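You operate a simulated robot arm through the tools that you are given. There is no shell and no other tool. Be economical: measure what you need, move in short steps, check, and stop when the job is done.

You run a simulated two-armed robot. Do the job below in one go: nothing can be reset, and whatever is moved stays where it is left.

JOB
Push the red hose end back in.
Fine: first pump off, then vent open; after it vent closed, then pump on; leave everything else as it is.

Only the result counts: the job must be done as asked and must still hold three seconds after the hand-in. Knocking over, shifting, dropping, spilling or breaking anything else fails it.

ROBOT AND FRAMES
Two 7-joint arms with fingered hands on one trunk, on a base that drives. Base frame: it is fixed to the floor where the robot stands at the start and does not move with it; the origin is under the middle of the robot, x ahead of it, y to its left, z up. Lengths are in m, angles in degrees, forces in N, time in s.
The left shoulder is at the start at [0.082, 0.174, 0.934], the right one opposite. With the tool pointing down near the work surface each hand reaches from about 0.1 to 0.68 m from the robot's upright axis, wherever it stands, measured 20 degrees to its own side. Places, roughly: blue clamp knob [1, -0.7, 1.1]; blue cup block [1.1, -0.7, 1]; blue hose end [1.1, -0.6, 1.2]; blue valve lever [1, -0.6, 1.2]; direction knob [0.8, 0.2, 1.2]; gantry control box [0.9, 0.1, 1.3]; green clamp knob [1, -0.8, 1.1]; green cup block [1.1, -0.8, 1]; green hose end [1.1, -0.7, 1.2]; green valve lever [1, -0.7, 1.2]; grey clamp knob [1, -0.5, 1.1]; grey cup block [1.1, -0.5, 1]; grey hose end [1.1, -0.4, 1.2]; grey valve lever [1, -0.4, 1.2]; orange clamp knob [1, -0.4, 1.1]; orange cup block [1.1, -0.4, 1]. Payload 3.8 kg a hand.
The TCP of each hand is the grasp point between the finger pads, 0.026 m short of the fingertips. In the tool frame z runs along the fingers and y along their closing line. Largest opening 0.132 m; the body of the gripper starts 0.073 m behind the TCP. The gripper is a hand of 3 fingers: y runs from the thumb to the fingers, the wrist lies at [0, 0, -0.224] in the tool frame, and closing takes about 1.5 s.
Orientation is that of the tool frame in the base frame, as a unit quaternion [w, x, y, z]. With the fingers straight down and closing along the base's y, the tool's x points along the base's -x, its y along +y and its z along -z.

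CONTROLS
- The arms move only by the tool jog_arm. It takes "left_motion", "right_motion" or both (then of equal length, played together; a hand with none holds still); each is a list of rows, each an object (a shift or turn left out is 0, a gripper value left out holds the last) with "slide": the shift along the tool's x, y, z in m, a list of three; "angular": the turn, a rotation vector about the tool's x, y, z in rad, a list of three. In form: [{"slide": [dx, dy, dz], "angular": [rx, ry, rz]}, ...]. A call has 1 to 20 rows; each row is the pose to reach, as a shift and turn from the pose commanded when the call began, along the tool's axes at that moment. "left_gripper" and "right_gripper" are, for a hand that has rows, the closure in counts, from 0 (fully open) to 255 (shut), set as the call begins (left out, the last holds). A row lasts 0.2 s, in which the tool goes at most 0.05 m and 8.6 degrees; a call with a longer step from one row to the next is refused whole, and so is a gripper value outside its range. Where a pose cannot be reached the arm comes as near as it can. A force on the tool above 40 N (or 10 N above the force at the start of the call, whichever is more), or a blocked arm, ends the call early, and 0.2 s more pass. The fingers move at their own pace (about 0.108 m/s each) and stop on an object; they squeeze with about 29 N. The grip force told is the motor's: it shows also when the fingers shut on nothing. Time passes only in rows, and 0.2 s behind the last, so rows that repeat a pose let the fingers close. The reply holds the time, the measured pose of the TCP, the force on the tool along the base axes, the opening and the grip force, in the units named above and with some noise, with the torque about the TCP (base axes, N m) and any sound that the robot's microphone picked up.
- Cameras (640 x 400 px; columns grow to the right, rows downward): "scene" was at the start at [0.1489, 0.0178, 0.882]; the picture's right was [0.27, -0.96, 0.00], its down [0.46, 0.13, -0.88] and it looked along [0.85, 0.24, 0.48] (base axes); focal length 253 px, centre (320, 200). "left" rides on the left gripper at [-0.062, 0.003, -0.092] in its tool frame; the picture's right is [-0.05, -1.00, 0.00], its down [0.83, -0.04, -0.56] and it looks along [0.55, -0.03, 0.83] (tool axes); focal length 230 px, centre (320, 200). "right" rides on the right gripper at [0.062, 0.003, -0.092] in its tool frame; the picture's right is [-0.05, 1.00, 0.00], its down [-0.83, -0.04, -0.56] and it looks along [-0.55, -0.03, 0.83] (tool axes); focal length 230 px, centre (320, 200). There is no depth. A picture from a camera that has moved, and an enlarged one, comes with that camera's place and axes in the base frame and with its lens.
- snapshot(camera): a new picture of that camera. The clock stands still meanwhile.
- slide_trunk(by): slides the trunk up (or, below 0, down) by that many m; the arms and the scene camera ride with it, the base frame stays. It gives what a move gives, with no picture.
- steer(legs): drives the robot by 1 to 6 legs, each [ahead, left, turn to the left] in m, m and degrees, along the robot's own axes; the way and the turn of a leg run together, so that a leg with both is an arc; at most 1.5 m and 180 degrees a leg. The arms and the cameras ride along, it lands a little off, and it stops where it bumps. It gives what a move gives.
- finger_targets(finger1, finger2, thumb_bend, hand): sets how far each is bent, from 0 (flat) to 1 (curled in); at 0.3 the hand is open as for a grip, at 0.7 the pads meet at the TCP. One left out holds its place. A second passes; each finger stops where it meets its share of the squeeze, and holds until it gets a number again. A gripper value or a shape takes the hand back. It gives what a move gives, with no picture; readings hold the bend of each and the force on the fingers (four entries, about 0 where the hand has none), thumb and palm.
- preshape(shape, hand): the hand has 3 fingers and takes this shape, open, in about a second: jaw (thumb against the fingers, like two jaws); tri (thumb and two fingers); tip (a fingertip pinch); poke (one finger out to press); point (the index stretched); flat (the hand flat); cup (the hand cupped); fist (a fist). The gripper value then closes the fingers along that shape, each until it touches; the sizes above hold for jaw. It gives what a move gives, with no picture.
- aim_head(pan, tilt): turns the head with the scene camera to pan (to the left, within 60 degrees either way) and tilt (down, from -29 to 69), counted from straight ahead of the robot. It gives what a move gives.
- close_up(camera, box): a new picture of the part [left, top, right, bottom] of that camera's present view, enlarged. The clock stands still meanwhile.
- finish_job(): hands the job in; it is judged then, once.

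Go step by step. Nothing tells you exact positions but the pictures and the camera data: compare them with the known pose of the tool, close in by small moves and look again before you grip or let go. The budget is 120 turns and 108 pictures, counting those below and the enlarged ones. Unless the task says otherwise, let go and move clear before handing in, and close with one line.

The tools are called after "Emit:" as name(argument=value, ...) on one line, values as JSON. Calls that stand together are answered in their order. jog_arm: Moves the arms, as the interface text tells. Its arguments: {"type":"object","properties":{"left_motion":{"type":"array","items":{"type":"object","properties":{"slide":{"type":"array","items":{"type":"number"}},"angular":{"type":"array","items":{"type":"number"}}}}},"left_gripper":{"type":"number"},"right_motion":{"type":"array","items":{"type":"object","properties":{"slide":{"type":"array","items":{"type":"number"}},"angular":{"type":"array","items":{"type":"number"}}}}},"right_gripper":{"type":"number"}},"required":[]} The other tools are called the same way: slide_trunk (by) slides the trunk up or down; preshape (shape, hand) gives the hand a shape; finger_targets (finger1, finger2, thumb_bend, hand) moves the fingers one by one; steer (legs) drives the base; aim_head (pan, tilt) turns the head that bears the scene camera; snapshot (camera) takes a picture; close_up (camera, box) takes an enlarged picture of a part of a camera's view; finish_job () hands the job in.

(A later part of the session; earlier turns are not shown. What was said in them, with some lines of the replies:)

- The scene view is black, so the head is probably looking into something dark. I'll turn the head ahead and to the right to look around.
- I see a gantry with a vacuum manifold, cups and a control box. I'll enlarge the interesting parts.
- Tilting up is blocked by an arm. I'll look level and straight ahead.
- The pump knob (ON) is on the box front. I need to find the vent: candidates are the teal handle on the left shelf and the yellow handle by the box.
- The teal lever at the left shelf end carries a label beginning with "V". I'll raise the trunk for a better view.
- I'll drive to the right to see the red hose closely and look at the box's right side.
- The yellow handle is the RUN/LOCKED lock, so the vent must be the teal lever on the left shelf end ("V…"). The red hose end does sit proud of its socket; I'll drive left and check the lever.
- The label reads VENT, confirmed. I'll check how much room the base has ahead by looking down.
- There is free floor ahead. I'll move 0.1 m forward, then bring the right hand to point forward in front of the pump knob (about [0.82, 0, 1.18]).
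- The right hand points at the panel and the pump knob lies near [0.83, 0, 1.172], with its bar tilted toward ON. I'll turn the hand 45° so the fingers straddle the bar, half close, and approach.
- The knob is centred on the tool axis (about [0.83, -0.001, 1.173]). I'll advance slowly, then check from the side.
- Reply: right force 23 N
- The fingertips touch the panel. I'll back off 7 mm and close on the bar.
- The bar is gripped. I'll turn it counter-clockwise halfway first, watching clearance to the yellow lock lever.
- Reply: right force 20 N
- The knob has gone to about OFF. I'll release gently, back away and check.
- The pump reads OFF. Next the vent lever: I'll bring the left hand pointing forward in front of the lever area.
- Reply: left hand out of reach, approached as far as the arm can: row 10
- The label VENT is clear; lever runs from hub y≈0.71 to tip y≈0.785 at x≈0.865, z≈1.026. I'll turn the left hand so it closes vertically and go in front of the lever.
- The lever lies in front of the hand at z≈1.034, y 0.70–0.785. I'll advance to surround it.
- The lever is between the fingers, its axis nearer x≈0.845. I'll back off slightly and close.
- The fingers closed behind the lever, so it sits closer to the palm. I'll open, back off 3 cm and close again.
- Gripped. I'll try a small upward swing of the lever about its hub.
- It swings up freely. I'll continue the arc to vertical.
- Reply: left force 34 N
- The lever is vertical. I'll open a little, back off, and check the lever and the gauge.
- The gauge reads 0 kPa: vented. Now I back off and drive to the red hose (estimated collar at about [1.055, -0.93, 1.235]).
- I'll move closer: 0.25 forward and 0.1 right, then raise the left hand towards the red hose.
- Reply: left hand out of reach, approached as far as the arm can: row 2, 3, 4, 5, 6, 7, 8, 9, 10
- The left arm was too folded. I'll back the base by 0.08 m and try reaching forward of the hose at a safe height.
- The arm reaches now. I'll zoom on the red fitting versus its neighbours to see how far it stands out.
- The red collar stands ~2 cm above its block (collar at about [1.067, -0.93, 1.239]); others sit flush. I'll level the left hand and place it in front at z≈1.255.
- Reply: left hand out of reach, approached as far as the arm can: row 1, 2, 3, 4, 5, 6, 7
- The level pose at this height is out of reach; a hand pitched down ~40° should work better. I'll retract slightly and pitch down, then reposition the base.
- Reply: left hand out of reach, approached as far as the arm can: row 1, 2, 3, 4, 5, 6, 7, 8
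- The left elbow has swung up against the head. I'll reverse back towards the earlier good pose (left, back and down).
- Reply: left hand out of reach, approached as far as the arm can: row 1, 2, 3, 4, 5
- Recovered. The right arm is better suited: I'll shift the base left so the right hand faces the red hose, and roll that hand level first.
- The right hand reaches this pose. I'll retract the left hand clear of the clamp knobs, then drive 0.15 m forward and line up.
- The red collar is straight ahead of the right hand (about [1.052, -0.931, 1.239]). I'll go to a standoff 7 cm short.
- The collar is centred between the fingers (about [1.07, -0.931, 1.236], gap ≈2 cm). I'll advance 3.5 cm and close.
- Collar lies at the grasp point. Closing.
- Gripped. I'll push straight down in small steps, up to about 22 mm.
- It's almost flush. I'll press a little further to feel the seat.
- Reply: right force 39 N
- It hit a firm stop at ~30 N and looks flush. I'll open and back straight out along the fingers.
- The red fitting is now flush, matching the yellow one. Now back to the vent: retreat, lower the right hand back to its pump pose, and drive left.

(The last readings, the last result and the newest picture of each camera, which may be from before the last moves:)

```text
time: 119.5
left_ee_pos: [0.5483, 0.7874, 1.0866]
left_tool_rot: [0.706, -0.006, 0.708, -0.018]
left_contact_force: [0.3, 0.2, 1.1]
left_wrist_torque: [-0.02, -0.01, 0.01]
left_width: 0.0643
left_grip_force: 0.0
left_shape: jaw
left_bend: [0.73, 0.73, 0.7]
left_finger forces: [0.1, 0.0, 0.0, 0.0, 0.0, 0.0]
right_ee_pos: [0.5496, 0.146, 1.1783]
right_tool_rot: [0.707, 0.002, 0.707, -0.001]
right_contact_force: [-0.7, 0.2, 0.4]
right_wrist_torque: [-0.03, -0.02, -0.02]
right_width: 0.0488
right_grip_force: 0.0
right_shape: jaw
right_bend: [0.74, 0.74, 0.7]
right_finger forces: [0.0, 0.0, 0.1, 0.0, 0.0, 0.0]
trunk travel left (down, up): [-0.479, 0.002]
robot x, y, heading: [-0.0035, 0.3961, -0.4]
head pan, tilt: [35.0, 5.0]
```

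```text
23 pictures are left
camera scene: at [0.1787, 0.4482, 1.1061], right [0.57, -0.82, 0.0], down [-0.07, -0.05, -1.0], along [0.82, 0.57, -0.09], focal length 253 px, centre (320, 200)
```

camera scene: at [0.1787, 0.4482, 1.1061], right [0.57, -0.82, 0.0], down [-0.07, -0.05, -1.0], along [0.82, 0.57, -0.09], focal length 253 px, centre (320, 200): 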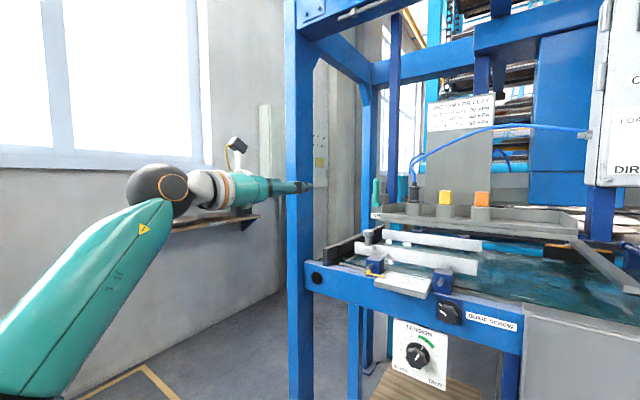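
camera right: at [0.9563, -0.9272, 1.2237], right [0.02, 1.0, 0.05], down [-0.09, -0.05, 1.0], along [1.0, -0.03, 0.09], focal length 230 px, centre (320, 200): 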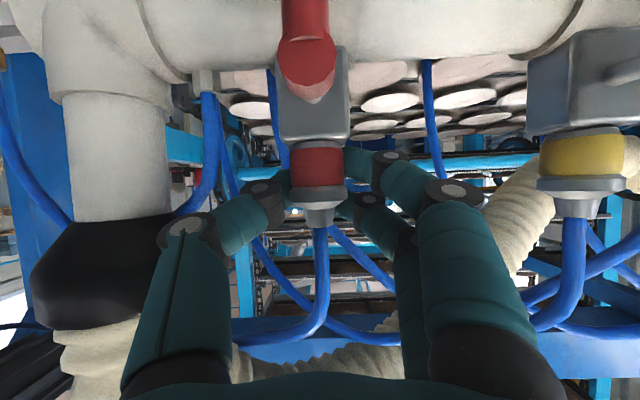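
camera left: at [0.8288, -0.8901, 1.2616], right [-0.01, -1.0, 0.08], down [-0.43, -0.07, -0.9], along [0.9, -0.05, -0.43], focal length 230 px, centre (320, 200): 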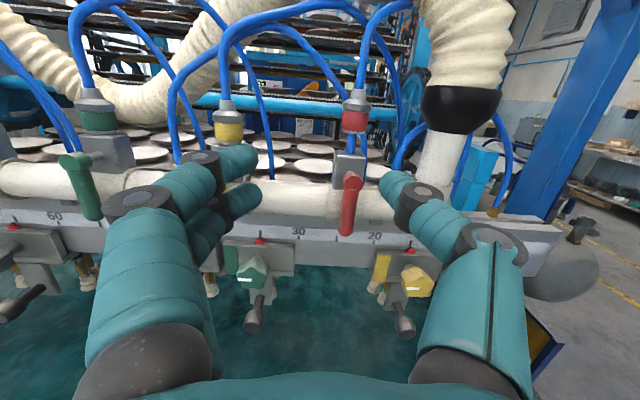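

The lever is still vertical. I'll drive 0.1 m forward and bring the left hand in front of it.

Emit:
steer(legs=[[0.105, 0, 0]])

Emit:
jog_arm(left_motion=[{"slide": [0, -0.015, 0.015], "angular": [-0.008, 0, 0.016]}, {"slide": [0, -0.03, 0.03], "angular": [-0.017, 0, 0.034]}, {"slide": [0, -0.05, 0.045], "angular": [-0.017, 0, 0.034]}, {"slide": [0.002, -0.075, 0.06], "angular": [-0.017, 0, 0.034]}, {"slide": [0.002, -0.075, 0.06], "angular": [-0.017, 0, 0.034]}], left_gripper=130)

Emit:
snapshot(camera="left")

```text
time: 120.7
left_ee_pos: [0.6534, 0.7869, 1.0862]
left_tool_rot: [0.706, -0.005, 0.708, -0.018]
left_contact_force: [0.6, -0.4, -0.8]
left_wrist_torque: [0.0, -0.06, 0.01]
left_width: 0.0647
left_grip_force: 0.1
left_shape: jaw
left_bend: [0.73, 0.73, 0.7]
left_finger forces: [0.0, 0.0, 0.1, 0.1, 0.1, 0.0]
right_ee_pos: [0.6553, 0.1457, 1.1775]
right_tool_rot: [0.707, 0.003, 0.707, -0.002]
right_contact_force: [-0.2, -0.5, 0.2]
right_wrist_torque: [0.0, -0.04, 0.01]
right_width: 0.0485
right_grip_force: 0.1
right_shape: jaw
right_bend: [0.74, 0.74, 0.7]
right_finger forces: [0.0, 0.1, 0.0, 0.0, 0.1, 0.0]
trunk travel left (down, up): [-0.479, 0.002]
robot x, y, heading: [0.1007, 0.3949, -0.4]
head pan, tilt: [35.0, 5.0]
```

```text
time: 121.9
left_ee_pos: [0.7118, 0.7113, 1.0872]
left_tool_rot: [0.706, 0.001, 0.708, 0.001]
left_contact_force: [0.0, 0.1, 0.7]
left_wrist_torque: [0.0, -0.02, -0.02]
left_width: 0.0644
left_grip_force: 0.0
left_shape: jaw
left_bend: [0.73, 0.73, 0.7]
left_finger forces: [0.0, 0.0, 0.0, 0.0, 0.1, 0.0]
right_ee_pos: [0.6532, 0.1456, 1.1785]
right_tool_rot: [0.707, 0.001, 0.707, -0.001]
right_contact_force: [-0.2, -0.3, 0.3]
right_wrist_torque: [0.0, 0.01, -0.04]
right_width: 0.0487
right_grip_force: 0.0
right_shape: jaw
right_bend: [0.74, 0.74, 0.7]
right_finger forces: [0.1, 0.0, 0.0, 0.0, 0.1, 0.0]
trunk travel left (down, up): [-0.479, 0.002]
robot x, y, heading: [0.1009, 0.3973, -0.4]
head pan, tilt: [35.0, 5.0]
```

```text
22 pictures are left
camera left: at [0.6192, 0.7146, 1.1487], right [0.0, -1.0, 0.05], down [-0.56, -0.04, -0.83], along [0.83, -0.03, -0.56], focal length 230 px, centre (320, 200)
```

left: 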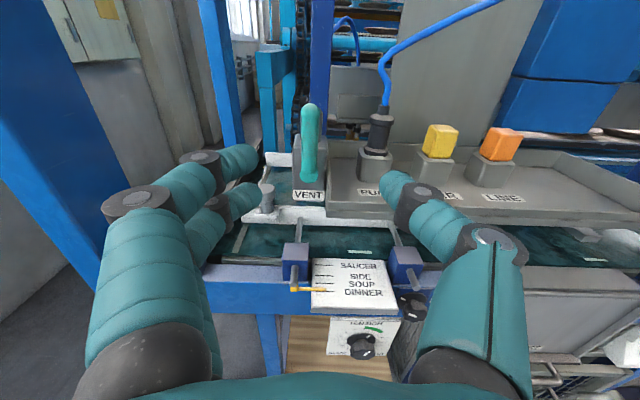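

Emit:
jog_arm(left_motion=[{"slide": [0.002, 0.006, 0.03]}, {"slide": [0.004, 0.006, 0.06]}, {"slide": [0.004, 0.006, 0.085]}, {"slide": [0.004, 0.006, 0.103]}, {"slide": [0.004, 0.006, 0.111]}])

Emit:
jog_arm(left_motion=[{"slide": [0, 0, 0]}, {"slide": [0, 0, 0]}, {"slide": [0, 0, 0]}, {"slide": [0, 0, 0]}, {"slide": [0, 0, 0]}, {"slide": [0, 0, 0]}], left_gripper=255)

Emit:
snapshot(camera="left")

```text
time: 123.1
left_ee_pos: [0.8232, 0.7154, 1.0831]
left_tool_rot: [0.706, 0.001, 0.709, 0.0]
left_contact_force: [0.1, -0.4, 0.3]
left_wrist_torque: [0.0, -0.01, 0.0]
left_width: 0.0647
left_grip_force: 0.1
left_shape: jaw
left_bend: [0.73, 0.73, 0.7]
left_finger forces: [0.1, 0.0, 0.0, 0.0, 0.1, 0.0]
right_ee_pos: [0.6543, 0.1447, 1.1777]
right_tool_rot: [0.707, 0.002, 0.707, 0.0]
right_contact_force: [-0.1, 0.4, -0.1]
right_wrist_torque: [-0.01, -0.03, 0.01]
right_width: 0.0491
right_grip_force: 0.1
right_shape: jaw
right_bend: [0.74, 0.74, 0.7]
right_finger forces: [0.1, 0.1, 0.0, 0.1, 0.0, 0.1]
trunk travel left (down, up): [-0.479, 0.002]
robot x, y, heading: [0.0963, 0.3919, 0.0]
head pan, tilt: [35.0, 5.0]
```

```text
time: 124.5
left_ee_pos: [0.8219, 0.7163, 1.0841]
left_tool_rot: [0.706, 0.002, 0.708, 0.0]
left_contact_force: [0.9, 0.8, -0.2]
left_wrist_torque: [-0.02, 0.0, 0.0]
left_width: 0.0114
left_grip_force: 28.6
left_shape: jaw
left_bend: [0.73, 0.73, 0.7]
left_finger forces: [12.7, 12.8, 0.1, 0.1, 24.5, 0.0]
right_ee_pos: [0.6546, 0.1459, 1.1789]
right_tool_rot: [0.707, 0.002, 0.707, -0.001]
right_contact_force: [0.8, -0.3, 0.0]
right_wrist_torque: [-0.02, 0.03, -0.02]
right_width: 0.0485
right_grip_force: 0.0
right_shape: jaw
right_bend: [0.74, 0.74, 0.7]
right_finger forces: [0.0, 0.0, 0.0, 0.0, 0.1, 0.1]
trunk travel left (down, up): [-0.479, 0.002]
robot x, y, heading: [0.0981, 0.3954, -0.4]
head pan, tilt: [35.0, 5.0]
```

```text
21 pictures are left
camera left: at [0.7299, 0.7197, 1.1447], right [0.0, -1.0, 0.05], down [-0.56, -0.04, -0.83], along [0.83, -0.03, -0.56], focal length 230 px, centre (320, 200)
```

left: 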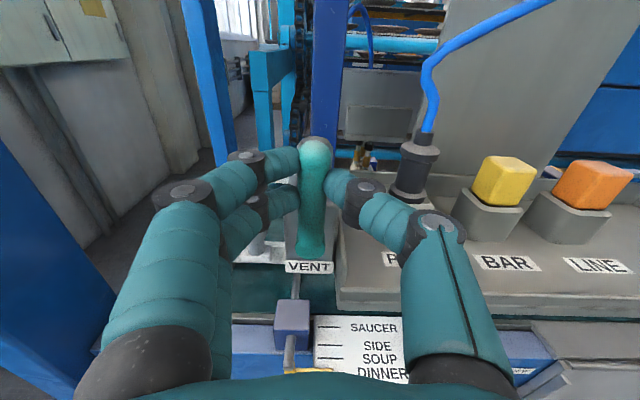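

Gripped cleanly. I'll swing the lever back down to horizontal (closed).

Emit:
jog_arm(left_motion=[{"slide": [0.0005, 0.0071, 0], "angular": [0, 0, -0.14]}, {"slide": [0.002, 0.0141, 0], "angular": [0, 0, -0.28]}, {"slide": [0.0044, 0.0208, 0], "angular": [0, 0, -0.42]}, {"slide": [0.0078, 0.0271, 0], "angular": [0, 0, -0.56]}, {"slide": [0.012, 0.0329, 0], "angular": [0, 0, -0.7]}, {"slide": [0.017, 0.038, 0], "angular": [0, 0, -0.84]}, {"slide": [0.0226, 0.0423, 0], "angular": [0, 0, -0.98]}, {"slide": [0.0288, 0.0459, 0], "angular": [0, 0, -1.12]}, {"slide": [0.0354, 0.0486, 0], "angular": [0, 0, -1.26]}, {"slide": [0.0423, 0.0503, 0], "angular": [0, 0, -1.4]}, {"slide": [0.048, 0.051, 0], "angular": [0, 0, -1.5]}, {"slide": [0.0525, 0.051, 0], "angular": [0, 0, -1.6]}])

Emit:
close_up(camera="scene", box=[280, 150, 420, 260])

```text
time: 127.1
left_ee_pos: [0.8215, 0.7682, 1.0349]
left_tool_rot: [-0.494, 0.505, -0.492, 0.509]
left_contact_force: [3.7, 9.3, 13.5]
left_wrist_torque: [0.1, -0.29, 0.16]
left_width: 0.0102
left_grip_force: 29.2
left_shape: jaw
left_bend: [0.72, 0.73, 0.7]
left_finger forces: [8.7, 9.1, 0.0, 0.1, 33.2, 0.0]
right_ee_pos: [0.6526, 0.1462, 1.1791]
right_tool_rot: [0.707, 0.001, 0.707, -0.001]
right_contact_force: [-0.4, 0.6, -0.1]
right_wrist_torque: [-0.01, -0.03, -0.01]
right_width: 0.049
right_grip_force: 0.0
right_shape: jaw
right_bend: [0.74, 0.74, 0.7]
right_finger forces: [0.0, 0.0, 0.1, 0.0, 0.0, 0.1]
trunk travel left (down, up): [-0.479, 0.002]
robot x, y, heading: [0.0987, 0.3968, -0.3]
head pan, tilt: [35.0, 5.0]
```

```text
3.64 times, centred on (350, 205) of scene
camera zoom: at [0.2821, 0.4484, 1.1065], right [0.57, -0.82, 0.0], down [-0.07, -0.05, -1.0], along [0.82, 0.57, -0.09], focal length 920 px, centre (211, 182)
```

zoom: 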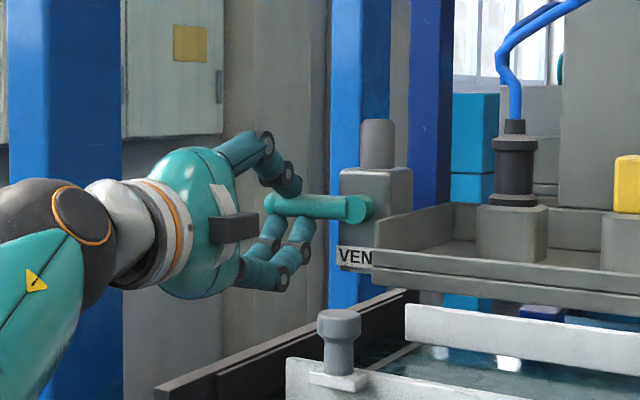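

The lever is horizontal, against its stop. Release and withdraw, then line the base up for the pump.

Emit:
jog_arm(left_motion=[{"slide": [0, 0, 0]}, {"slide": [0, 0, 0]}, {"slide": [0, 0, 0]}, {"slide": [0, 0, 0]}, {"slide": [0, 0, -0.02]}, {"slide": [0, 0, -0.06]}, {"slide": [0, 0, -0.1]}, {"slide": [0, 0, -0.14]}], left_gripper=115)

Emit:
close_up(camera="scene", box=[280, 150, 420, 260])

Emit:
steer(legs=[[0, -0.147, 0]])

Emit:
aim_head(pan=0, tilt=0)

Emit:
jog_arm(right_motion=[{"angular": [0, 0, -0.13]}, {"angular": [0, 0, -0.26]}, {"angular": [0, 0, -0.39]}, {"angular": [0, 0, -0.52]}, {"angular": [0, 0, -0.65]}, {"angular": [0, 0, -0.75]}, {"angular": [0, 0, -0.75]}], right_gripper=150)

Emit:
snapshot(camera="right")

Emit:
close_up(camera="scene", box=[300, 40, 540, 220])

```text
time: 128.9
left_ee_pos: [0.6807, 0.7668, 1.0322]
left_tool_rot: [-0.491, 0.506, -0.495, 0.507]
left_contact_force: [0.2, 0.1, 0.3]
left_wrist_torque: [-0.03, 0.0, 0.02]
left_width: 0.072
left_grip_force: 0.1
left_shape: jaw
left_bend: [0.72, 0.72, 0.7]
left_finger forces: [0.0, 0.0, 0.0, 0.1, 0.0, 0.0]
right_ee_pos: [0.6524, 0.1452, 1.1791]
right_tool_rot: [0.707, 0.003, 0.707, -0.002]
right_contact_force: [-0.9, 0.1, -0.4]
right_wrist_torque: [-0.02, 0.0, 0.01]
right_width: 0.0489
right_grip_force: 0.1
right_shape: jaw
right_bend: [0.74, 0.74, 0.7]
right_finger forces: [0.1, 0.0, 0.0, 0.0, 0.0, 0.1]
trunk travel left (down, up): [-0.479, 0.002]
robot x, y, heading: [0.0957, 0.3969, 0.1]
head pan, tilt: [35.0, 5.0]
```

```text
3.64 times, centred on (350, 205) of scene
camera zoom: at [0.2822, 0.4479, 1.1062], right [0.57, -0.82, 0.0], down [-0.07, -0.05, -1.0], along [0.82, 0.57, -0.09], focal length 920 px, centre (211, 182)
```

zoom: 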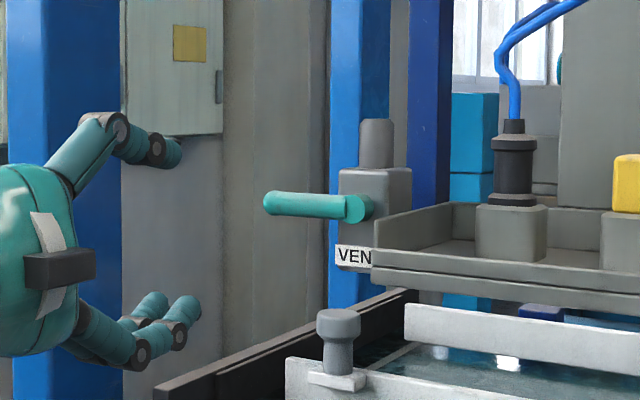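

```text
time: 130.8
left_ee_pos: [0.6833, 0.6212, 1.0311]
left_tool_rot: [-0.492, 0.507, -0.494, 0.507]
left_contact_force: [-0.6, 0.3, -0.5]
left_wrist_torque: [-0.03, 0.0, 0.0]
left_width: 0.0722
left_grip_force: 0.0
left_shape: jaw
left_bend: [0.72, 0.72, 0.7]
left_finger forces: [0.1, 0.0, 0.1, 0.0, 0.0, 0.1]
right_ee_pos: [0.653, -0.0002, 1.178]
right_tool_rot: [0.707, 0.002, 0.707, 0.0]
right_contact_force: [-0.4, 0.3, -0.2]
right_wrist_torque: [0.02, 0.01, 0.03]
right_width: 0.0488
right_grip_force: 0.1
right_shape: jaw
right_bend: [0.74, 0.74, 0.7]
right_finger forces: [0.0, 0.0, 0.0, 0.1, 0.1, 0.0]
trunk travel left (down, up): [-0.479, 0.002]
robot x, y, heading: [0.1013, 0.2516, -0.4]
head pan, tilt: [35.0, 5.0]
```

```text
time: 131.8
left_ee_pos: [0.6826, 0.6214, 1.0297]
left_tool_rot: [-0.492, 0.507, -0.494, 0.506]
left_contact_force: [-0.7, 1.0, 1.3]
left_wrist_torque: [0.01, -0.03, -0.02]
left_width: 0.0719
left_grip_force: 0.1
left_shape: jaw
left_bend: [0.72, 0.72, 0.7]
left_finger forces: [0.0, 0.0, 0.0, 0.0, 0.0, 0.0]
right_ee_pos: [0.6531, -0.0009, 1.1768]
right_tool_rot: [0.707, 0.001, 0.707, -0.002]
right_contact_force: [-0.3, -0.2, -0.6]
right_wrist_torque: [0.0, -0.02, 0.01]
right_width: 0.0489
right_grip_force: 0.0
right_shape: jaw
right_bend: [0.74, 0.74, 0.7]
right_finger forces: [0.1, 0.0, 0.0, 0.0, 0.0, 0.0]
trunk travel left (down, up): [-0.479, 0.002]
robot x, y, heading: [0.0957, 0.252, 0.1]
head pan, tilt: [0.0, 0.0]
```

```text
time: 133.4
left_ee_pos: [0.6824, 0.6215, 1.0305]
left_tool_rot: [-0.492, 0.507, -0.494, 0.506]
left_contact_force: [-0.3, -0.1, -0.6]
left_wrist_torque: [-0.01, 0.01, -0.01]
left_width: 0.0721
left_grip_force: 0.1
left_shape: jaw
left_bend: [0.72, 0.72, 0.7]
left_finger forces: [0.0, 0.0, 0.0, 0.1, 0.1, 0.0]
right_ee_pos: [0.6535, 0.0004, 1.1777]
right_tool_rot: [0.658, -0.258, 0.658, -0.259]
right_contact_force: [-0.1, -0.9, -0.3]
right_wrist_torque: [0.02, -0.01, 0.0]
right_width: 0.054
right_grip_force: 0.2
right_shape: jaw
right_bend: [0.73, 0.73, 0.7]
right_finger forces: [0.0, 0.0, 0.0, 0.0, 0.1, 0.1]
trunk travel left (down, up): [-0.479, 0.002]
robot x, y, heading: [0.0953, 0.246, -0.4]
head pan, tilt: [0.0, 0.0]
```

```text
18 pictures are left
camera right: at [0.5617, -0.0402, 1.1313], right [0.0, 0.77, -0.64], down [-0.55, 0.54, 0.64], along [0.83, 0.35, 0.43], focal length 230 px, centre (320, 200)
```

right: 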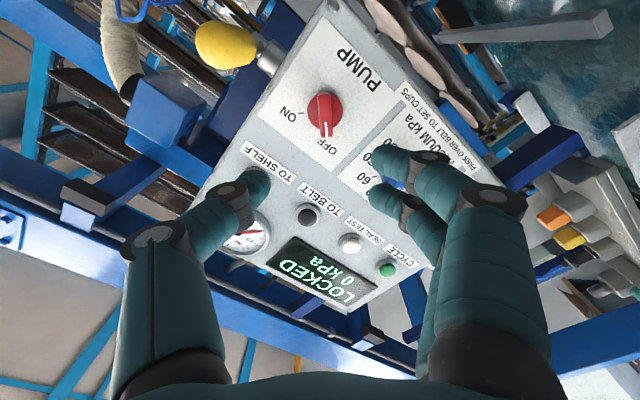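

```text
2.22 times, centred on (420, 130) of scene
camera zoom: at [0.2969, 0.2489, 1.114], right [0.0, -1.0, 0.0], down [0.0, 0.0, -1.0], along [1.0, 0.0, 0.0], focal length 562 px, centre (98, 356)
```

zoom: 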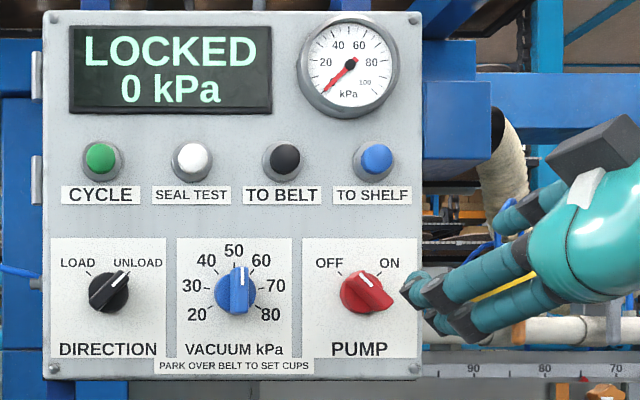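

The vent lever is closed and the display shows 0 kPa with the pump OFF. Now approach the pump knob at its OFF angle.

Emit:
jog_arm(right_motion=[{"slide": [0.001, 0.001, 0.04]}, {"slide": [0.002, 0.002, 0.08]}, {"slide": [0.003, 0.003, 0.11]}, {"slide": [0.003, 0.003, 0.125]}, {"slide": [0.003, 0.003, 0.136]}])

Emit:
snapshot(camera="right")

```text
time: 134.6
left_ee_pos: [0.6822, 0.6204, 1.0314]
left_tool_rot: [-0.492, 0.507, -0.494, 0.507]
left_contact_force: [1.4, -1.4, -0.3]
left_wrist_torque: [0.0, 0.0, -0.03]
left_width: 0.0718
left_grip_force: 0.0
left_shape: jaw
left_bend: [0.72, 0.72, 0.7]
left_finger forces: [0.1, 0.0, 0.0, 0.0, 0.0, 0.1]
right_ee_pos: [0.7899, -0.0004, 1.1738]
right_tool_rot: [0.658, -0.257, 0.659, -0.26]
right_contact_force: [-0.3, -1.0, -0.1]
right_wrist_torque: [0.03, 0.03, 0.0]
right_width: 0.0536
right_grip_force: 0.2
right_shape: jaw
right_bend: [0.73, 0.73, 0.7]
right_finger forces: [0.0, 0.0, 0.0, 0.1, 0.0, 0.0]
trunk travel left (down, up): [-0.479, 0.002]
robot x, y, heading: [0.0972, 0.2475, -0.0]
head pan, tilt: [0.0, 0.0]
```

```text
16 pictures are left
camera right: at [0.6984, -0.0407, 1.1268], right [0.0, 0.77, -0.64], down [-0.55, 0.54, 0.64], along [0.83, 0.35, 0.43], focal length 230 px, centre (320, 200)
```

right: 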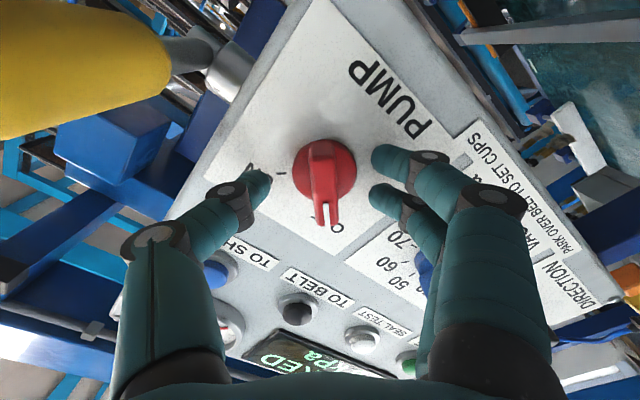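

The bar is well between the fingers. Closing, then turning clockwise to ON.

Emit:
jog_arm(right_motion=[{"slide": [0, 0, 0]}, {"slide": [0, 0, 0]}, {"slide": [0, 0, 0]}, {"slide": [0, 0, 0]}, {"slide": [0, 0, 0]}, {"slide": [0, 0, 0]}], right_gripper=255)

Emit:
jog_arm(right_motion=[{"angular": [0, 0, 0.13]}, {"angular": [0, 0, 0.26]}, {"angular": [0, 0, 0.39]}, {"angular": [0, 0, 0.52]}, {"angular": [0, 0, 0.65]}, {"angular": [0, 0, 0.78]}, {"angular": [0, 0, 0.91]}, {"angular": [0, 0, 1.04]}, {"angular": [0, 0, 1.17]}, {"angular": [0, 0, 1.3]}, {"angular": [0, 0, 1.43]}, {"angular": [0, 0, 1.55]}])

Emit:
snapshot(camera="right")

```text
time: 136.0
left_ee_pos: [0.6818, 0.6215, 1.0312]
left_tool_rot: [-0.493, 0.507, -0.493, 0.507]
left_contact_force: [-0.8, -0.1, 0.7]
left_wrist_torque: [0.02, 0.0, 0.03]
left_width: 0.0721
left_grip_force: 0.0
left_shape: jaw
left_bend: [0.72, 0.72, 0.7]
left_finger forces: [0.0, 0.1, 0.1, 0.0, 0.0, 0.0]
right_ee_pos: [0.7886, 0.0001, 1.1745]
right_tool_rot: [0.658, -0.258, 0.658, -0.26]
right_contact_force: [-1.8, 2.7, -1.5]
right_wrist_torque: [-0.01, 0.04, 0.0]
right_width: 0.0178
right_grip_force: 29.0
right_shape: jaw
right_bend: [0.73, 0.73, 0.7]
right_finger forces: [12.9, 13.1, 0.0, 0.0, 22.9, 0.0]
trunk travel left (down, up): [-0.479, 0.002]
robot x, y, heading: [0.0972, 0.2495, 0.0]
head pan, tilt: [0.0, 0.0]
```

```text
time: 138.6
left_ee_pos: [0.6827, 0.6218, 1.0296]
left_tool_rot: [-0.493, 0.507, -0.493, 0.507]
left_contact_force: [0.4, -0.1, 0.2]
left_wrist_torque: [-0.04, -0.01, 0.01]
left_width: 0.0721
left_grip_force: 0.3
left_shape: jaw
left_bend: [0.72, 0.72, 0.7]
left_finger forces: [0.0, 0.1, 0.1, 0.1, 0.1, 0.0]
right_ee_pos: [0.7888, 0.0009, 1.1722]
right_tool_rot: [0.65, 0.278, 0.652, 0.275]
right_contact_force: [-13.7, 8.0, -18.8]
right_wrist_torque: [0.01, 0.68, 0.05]
right_width: 0.0173
right_grip_force: 28.8
right_shape: jaw
right_bend: [0.73, 0.73, 0.7]
right_finger forces: [15.4, 10.9, 0.1, 0.0, 33.8, 0.0]
trunk travel left (down, up): [-0.479, 0.002]
robot x, y, heading: [0.0984, 0.2514, -0.3]
head pan, tilt: [0.0, 0.0]
```

```text
15 pictures are left
camera right: at [0.6979, 0.047, 1.1324], right [0.0, 0.66, 0.75], down [-0.55, -0.63, 0.55], along [0.83, -0.42, 0.36], focal length 230 px, centre (320, 200)
```

right: 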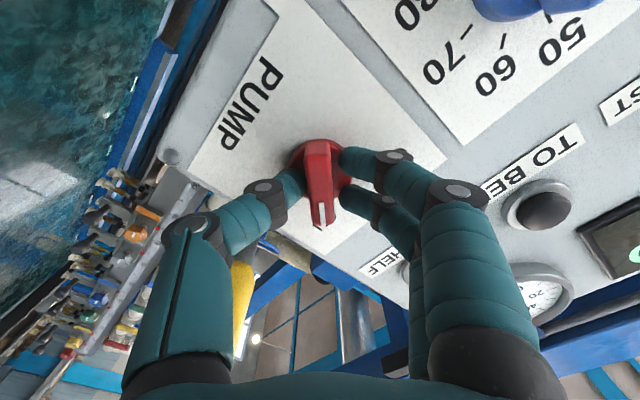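

Knob at ON. Release, back away, and look at the panel.

Emit:
jog_arm(right_motion=[{"slide": [0, 0, 0]}, {"slide": [0, 0, 0]}, {"slide": [0, 0, 0]}, {"slide": [0, 0, -0.02]}, {"slide": [0, 0, -0.06]}, {"slide": [0, 0, -0.1]}, {"slide": [0, 0, -0.14]}, {"slide": [0, 0, -0.17]}], right_gripper=140)

Emit:
close_up(camera="scene", box=[300, 40, 540, 220])

```text
time: 140.4
left_ee_pos: [0.6815, 0.6219, 1.031]
left_tool_rot: [-0.492, 0.507, -0.493, 0.508]
left_contact_force: [-0.3, -0.8, -0.4]
left_wrist_torque: [-0.01, -0.02, 0.01]
left_width: 0.072
left_grip_force: 0.1
left_shape: jaw
left_bend: [0.72, 0.72, 0.7]
left_finger forces: [0.1, 0.0, 0.0, 0.0, 0.0, 0.0]
right_ee_pos: [0.6183, 0.0009, 1.1754]
right_tool_rot: [0.652, 0.277, 0.651, 0.274]
right_contact_force: [0.1, 0.4, 0.4]
right_wrist_torque: [0.02, -0.02, -0.01]
right_width: 0.0588
right_grip_force: 0.1
right_shape: jaw
right_bend: [0.73, 0.73, 0.7]
right_finger forces: [0.0, 0.0, 0.0, 0.1, 0.1, 0.0]
trunk travel left (down, up): [-0.479, 0.002]
robot x, y, heading: [0.0991, 0.2433, -0.2]
head pan, tilt: [0.0, 0.0]
```

```text
2.22 times, centred on (420, 130) of scene
camera zoom: at [0.2966, 0.2488, 1.1141], right [0.0, -1.0, 0.0], down [0.0, 0.0, -1.0], along [1.0, 0.0, 0.0], focal length 562 px, centre (98, 356)
```

zoom: 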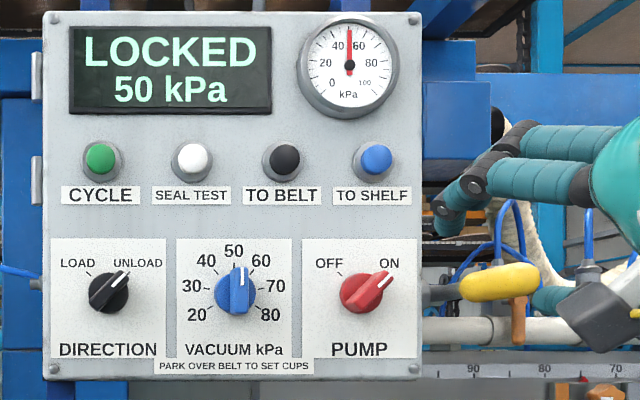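

Vacuum is back at 50 kPa with the pump ON. I'll back off and take one last look at the red hose and the vent.

Emit:
steer(legs=[[-0.2, 0, 0]])

Emit:
aim_head(pan=-35, tilt=0)

Emit:
close_up(camera="scene", box=[270, 120, 430, 230])

Emit:
snapshot(camera="scene")

```text
time: 142.0
left_ee_pos: [0.4837, 0.6205, 1.0307]
left_tool_rot: [-0.492, 0.506, -0.494, 0.508]
left_contact_force: [0.0, 0.1, 1.2]
left_wrist_torque: [-0.04, 0.03, 0.02]
left_width: 0.0719
left_grip_force: 0.0
left_shape: jaw
left_bend: [0.72, 0.72, 0.7]
left_finger forces: [0.1, 0.0, 0.1, 0.0, 0.0, 0.0]
right_ee_pos: [0.421, -0.0, 1.1755]
right_tool_rot: [0.652, 0.277, 0.65, 0.275]
right_contact_force: [0.0, -0.3, 0.8]
right_wrist_torque: [0.01, 0.03, 0.0]
right_width: 0.059
right_grip_force: 0.1
right_shape: jaw
right_bend: [0.73, 0.73, 0.7]
right_finger forces: [0.0, 0.0, 0.0, 0.0, 0.0, 0.0]
trunk travel left (down, up): [-0.479, 0.002]
robot x, y, heading: [-0.0983, 0.2475, -0.4]
head pan, tilt: [0.0, 0.0]
```

```text
time: 143.0
left_ee_pos: [0.485, 0.6224, 1.0308]
left_tool_rot: [-0.491, 0.506, -0.495, 0.508]
left_contact_force: [0.3, -0.2, 0.3]
left_wrist_torque: [0.0, 0.03, 0.01]
left_width: 0.0719
left_grip_force: 0.0
left_shape: jaw
left_bend: [0.72, 0.72, 0.7]
left_finger forces: [0.1, 0.0, 0.0, 0.1, 0.0, 0.0]
right_ee_pos: [0.4209, -0.0, 1.1754]
right_tool_rot: [0.652, 0.277, 0.65, 0.274]
right_contact_force: [-0.6, -0.3, -0.2]
right_wrist_torque: [-0.01, -0.02, -0.03]
right_width: 0.0591
right_grip_force: 0.1
right_shape: jaw
right_bend: [0.73, 0.73, 0.7]
right_finger forces: [0.1, 0.1, 0.0, 0.0, 0.1, 0.0]
trunk travel left (down, up): [-0.479, 0.002]
robot x, y, heading: [-0.1018, 0.2476, -0.2]
head pan, tilt: [-35.0, 0.0]
```

```text
3.64 times, centred on (350, 175) of scene
camera zoom: at [0.082, 0.1981, 1.114], right [-0.58, -0.82, 0.0], down [0.0, 0.0, -1.0], along [0.82, -0.58, 0.0], focal length 920 px, centre (211, 291)
```

zoom: 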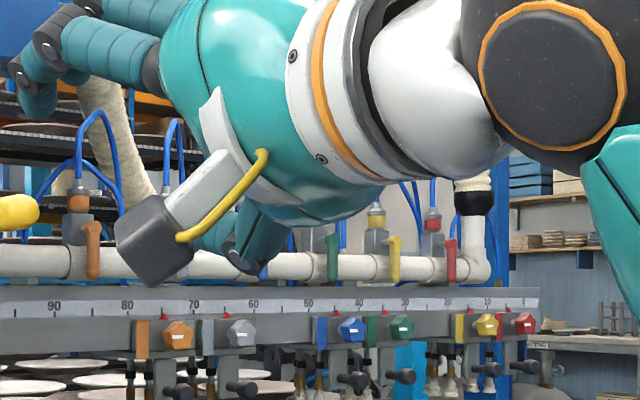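

```text
12 pictures are left
camera scene: at [0.082, 0.1981, 1.114], right [-0.58, -0.82, 0.0], down [0.0, 0.0, -1.0], along [0.82, -0.58, 0.0], focal length 253 px, centre (320, 200)
```

scene: 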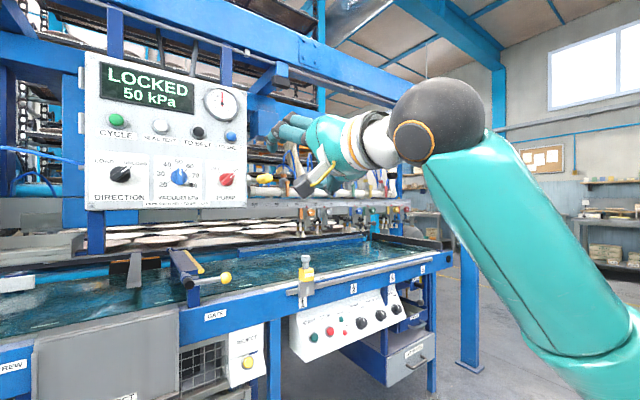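

The red fitting still sits flush, the vent is closed, the pump is on at 50 kPa, and both hands are clear. Handing in.

Emit:
finish_job()

```text
The job is handed in.
```

The red hose end is pushed back in and sits flush like the yellow one beside it. I did it in the order you gave: pump off, vent open, hose in, vent closed, pump on. The display is back at 50 kPa, both hands are clear, and I saw nothing else moved.
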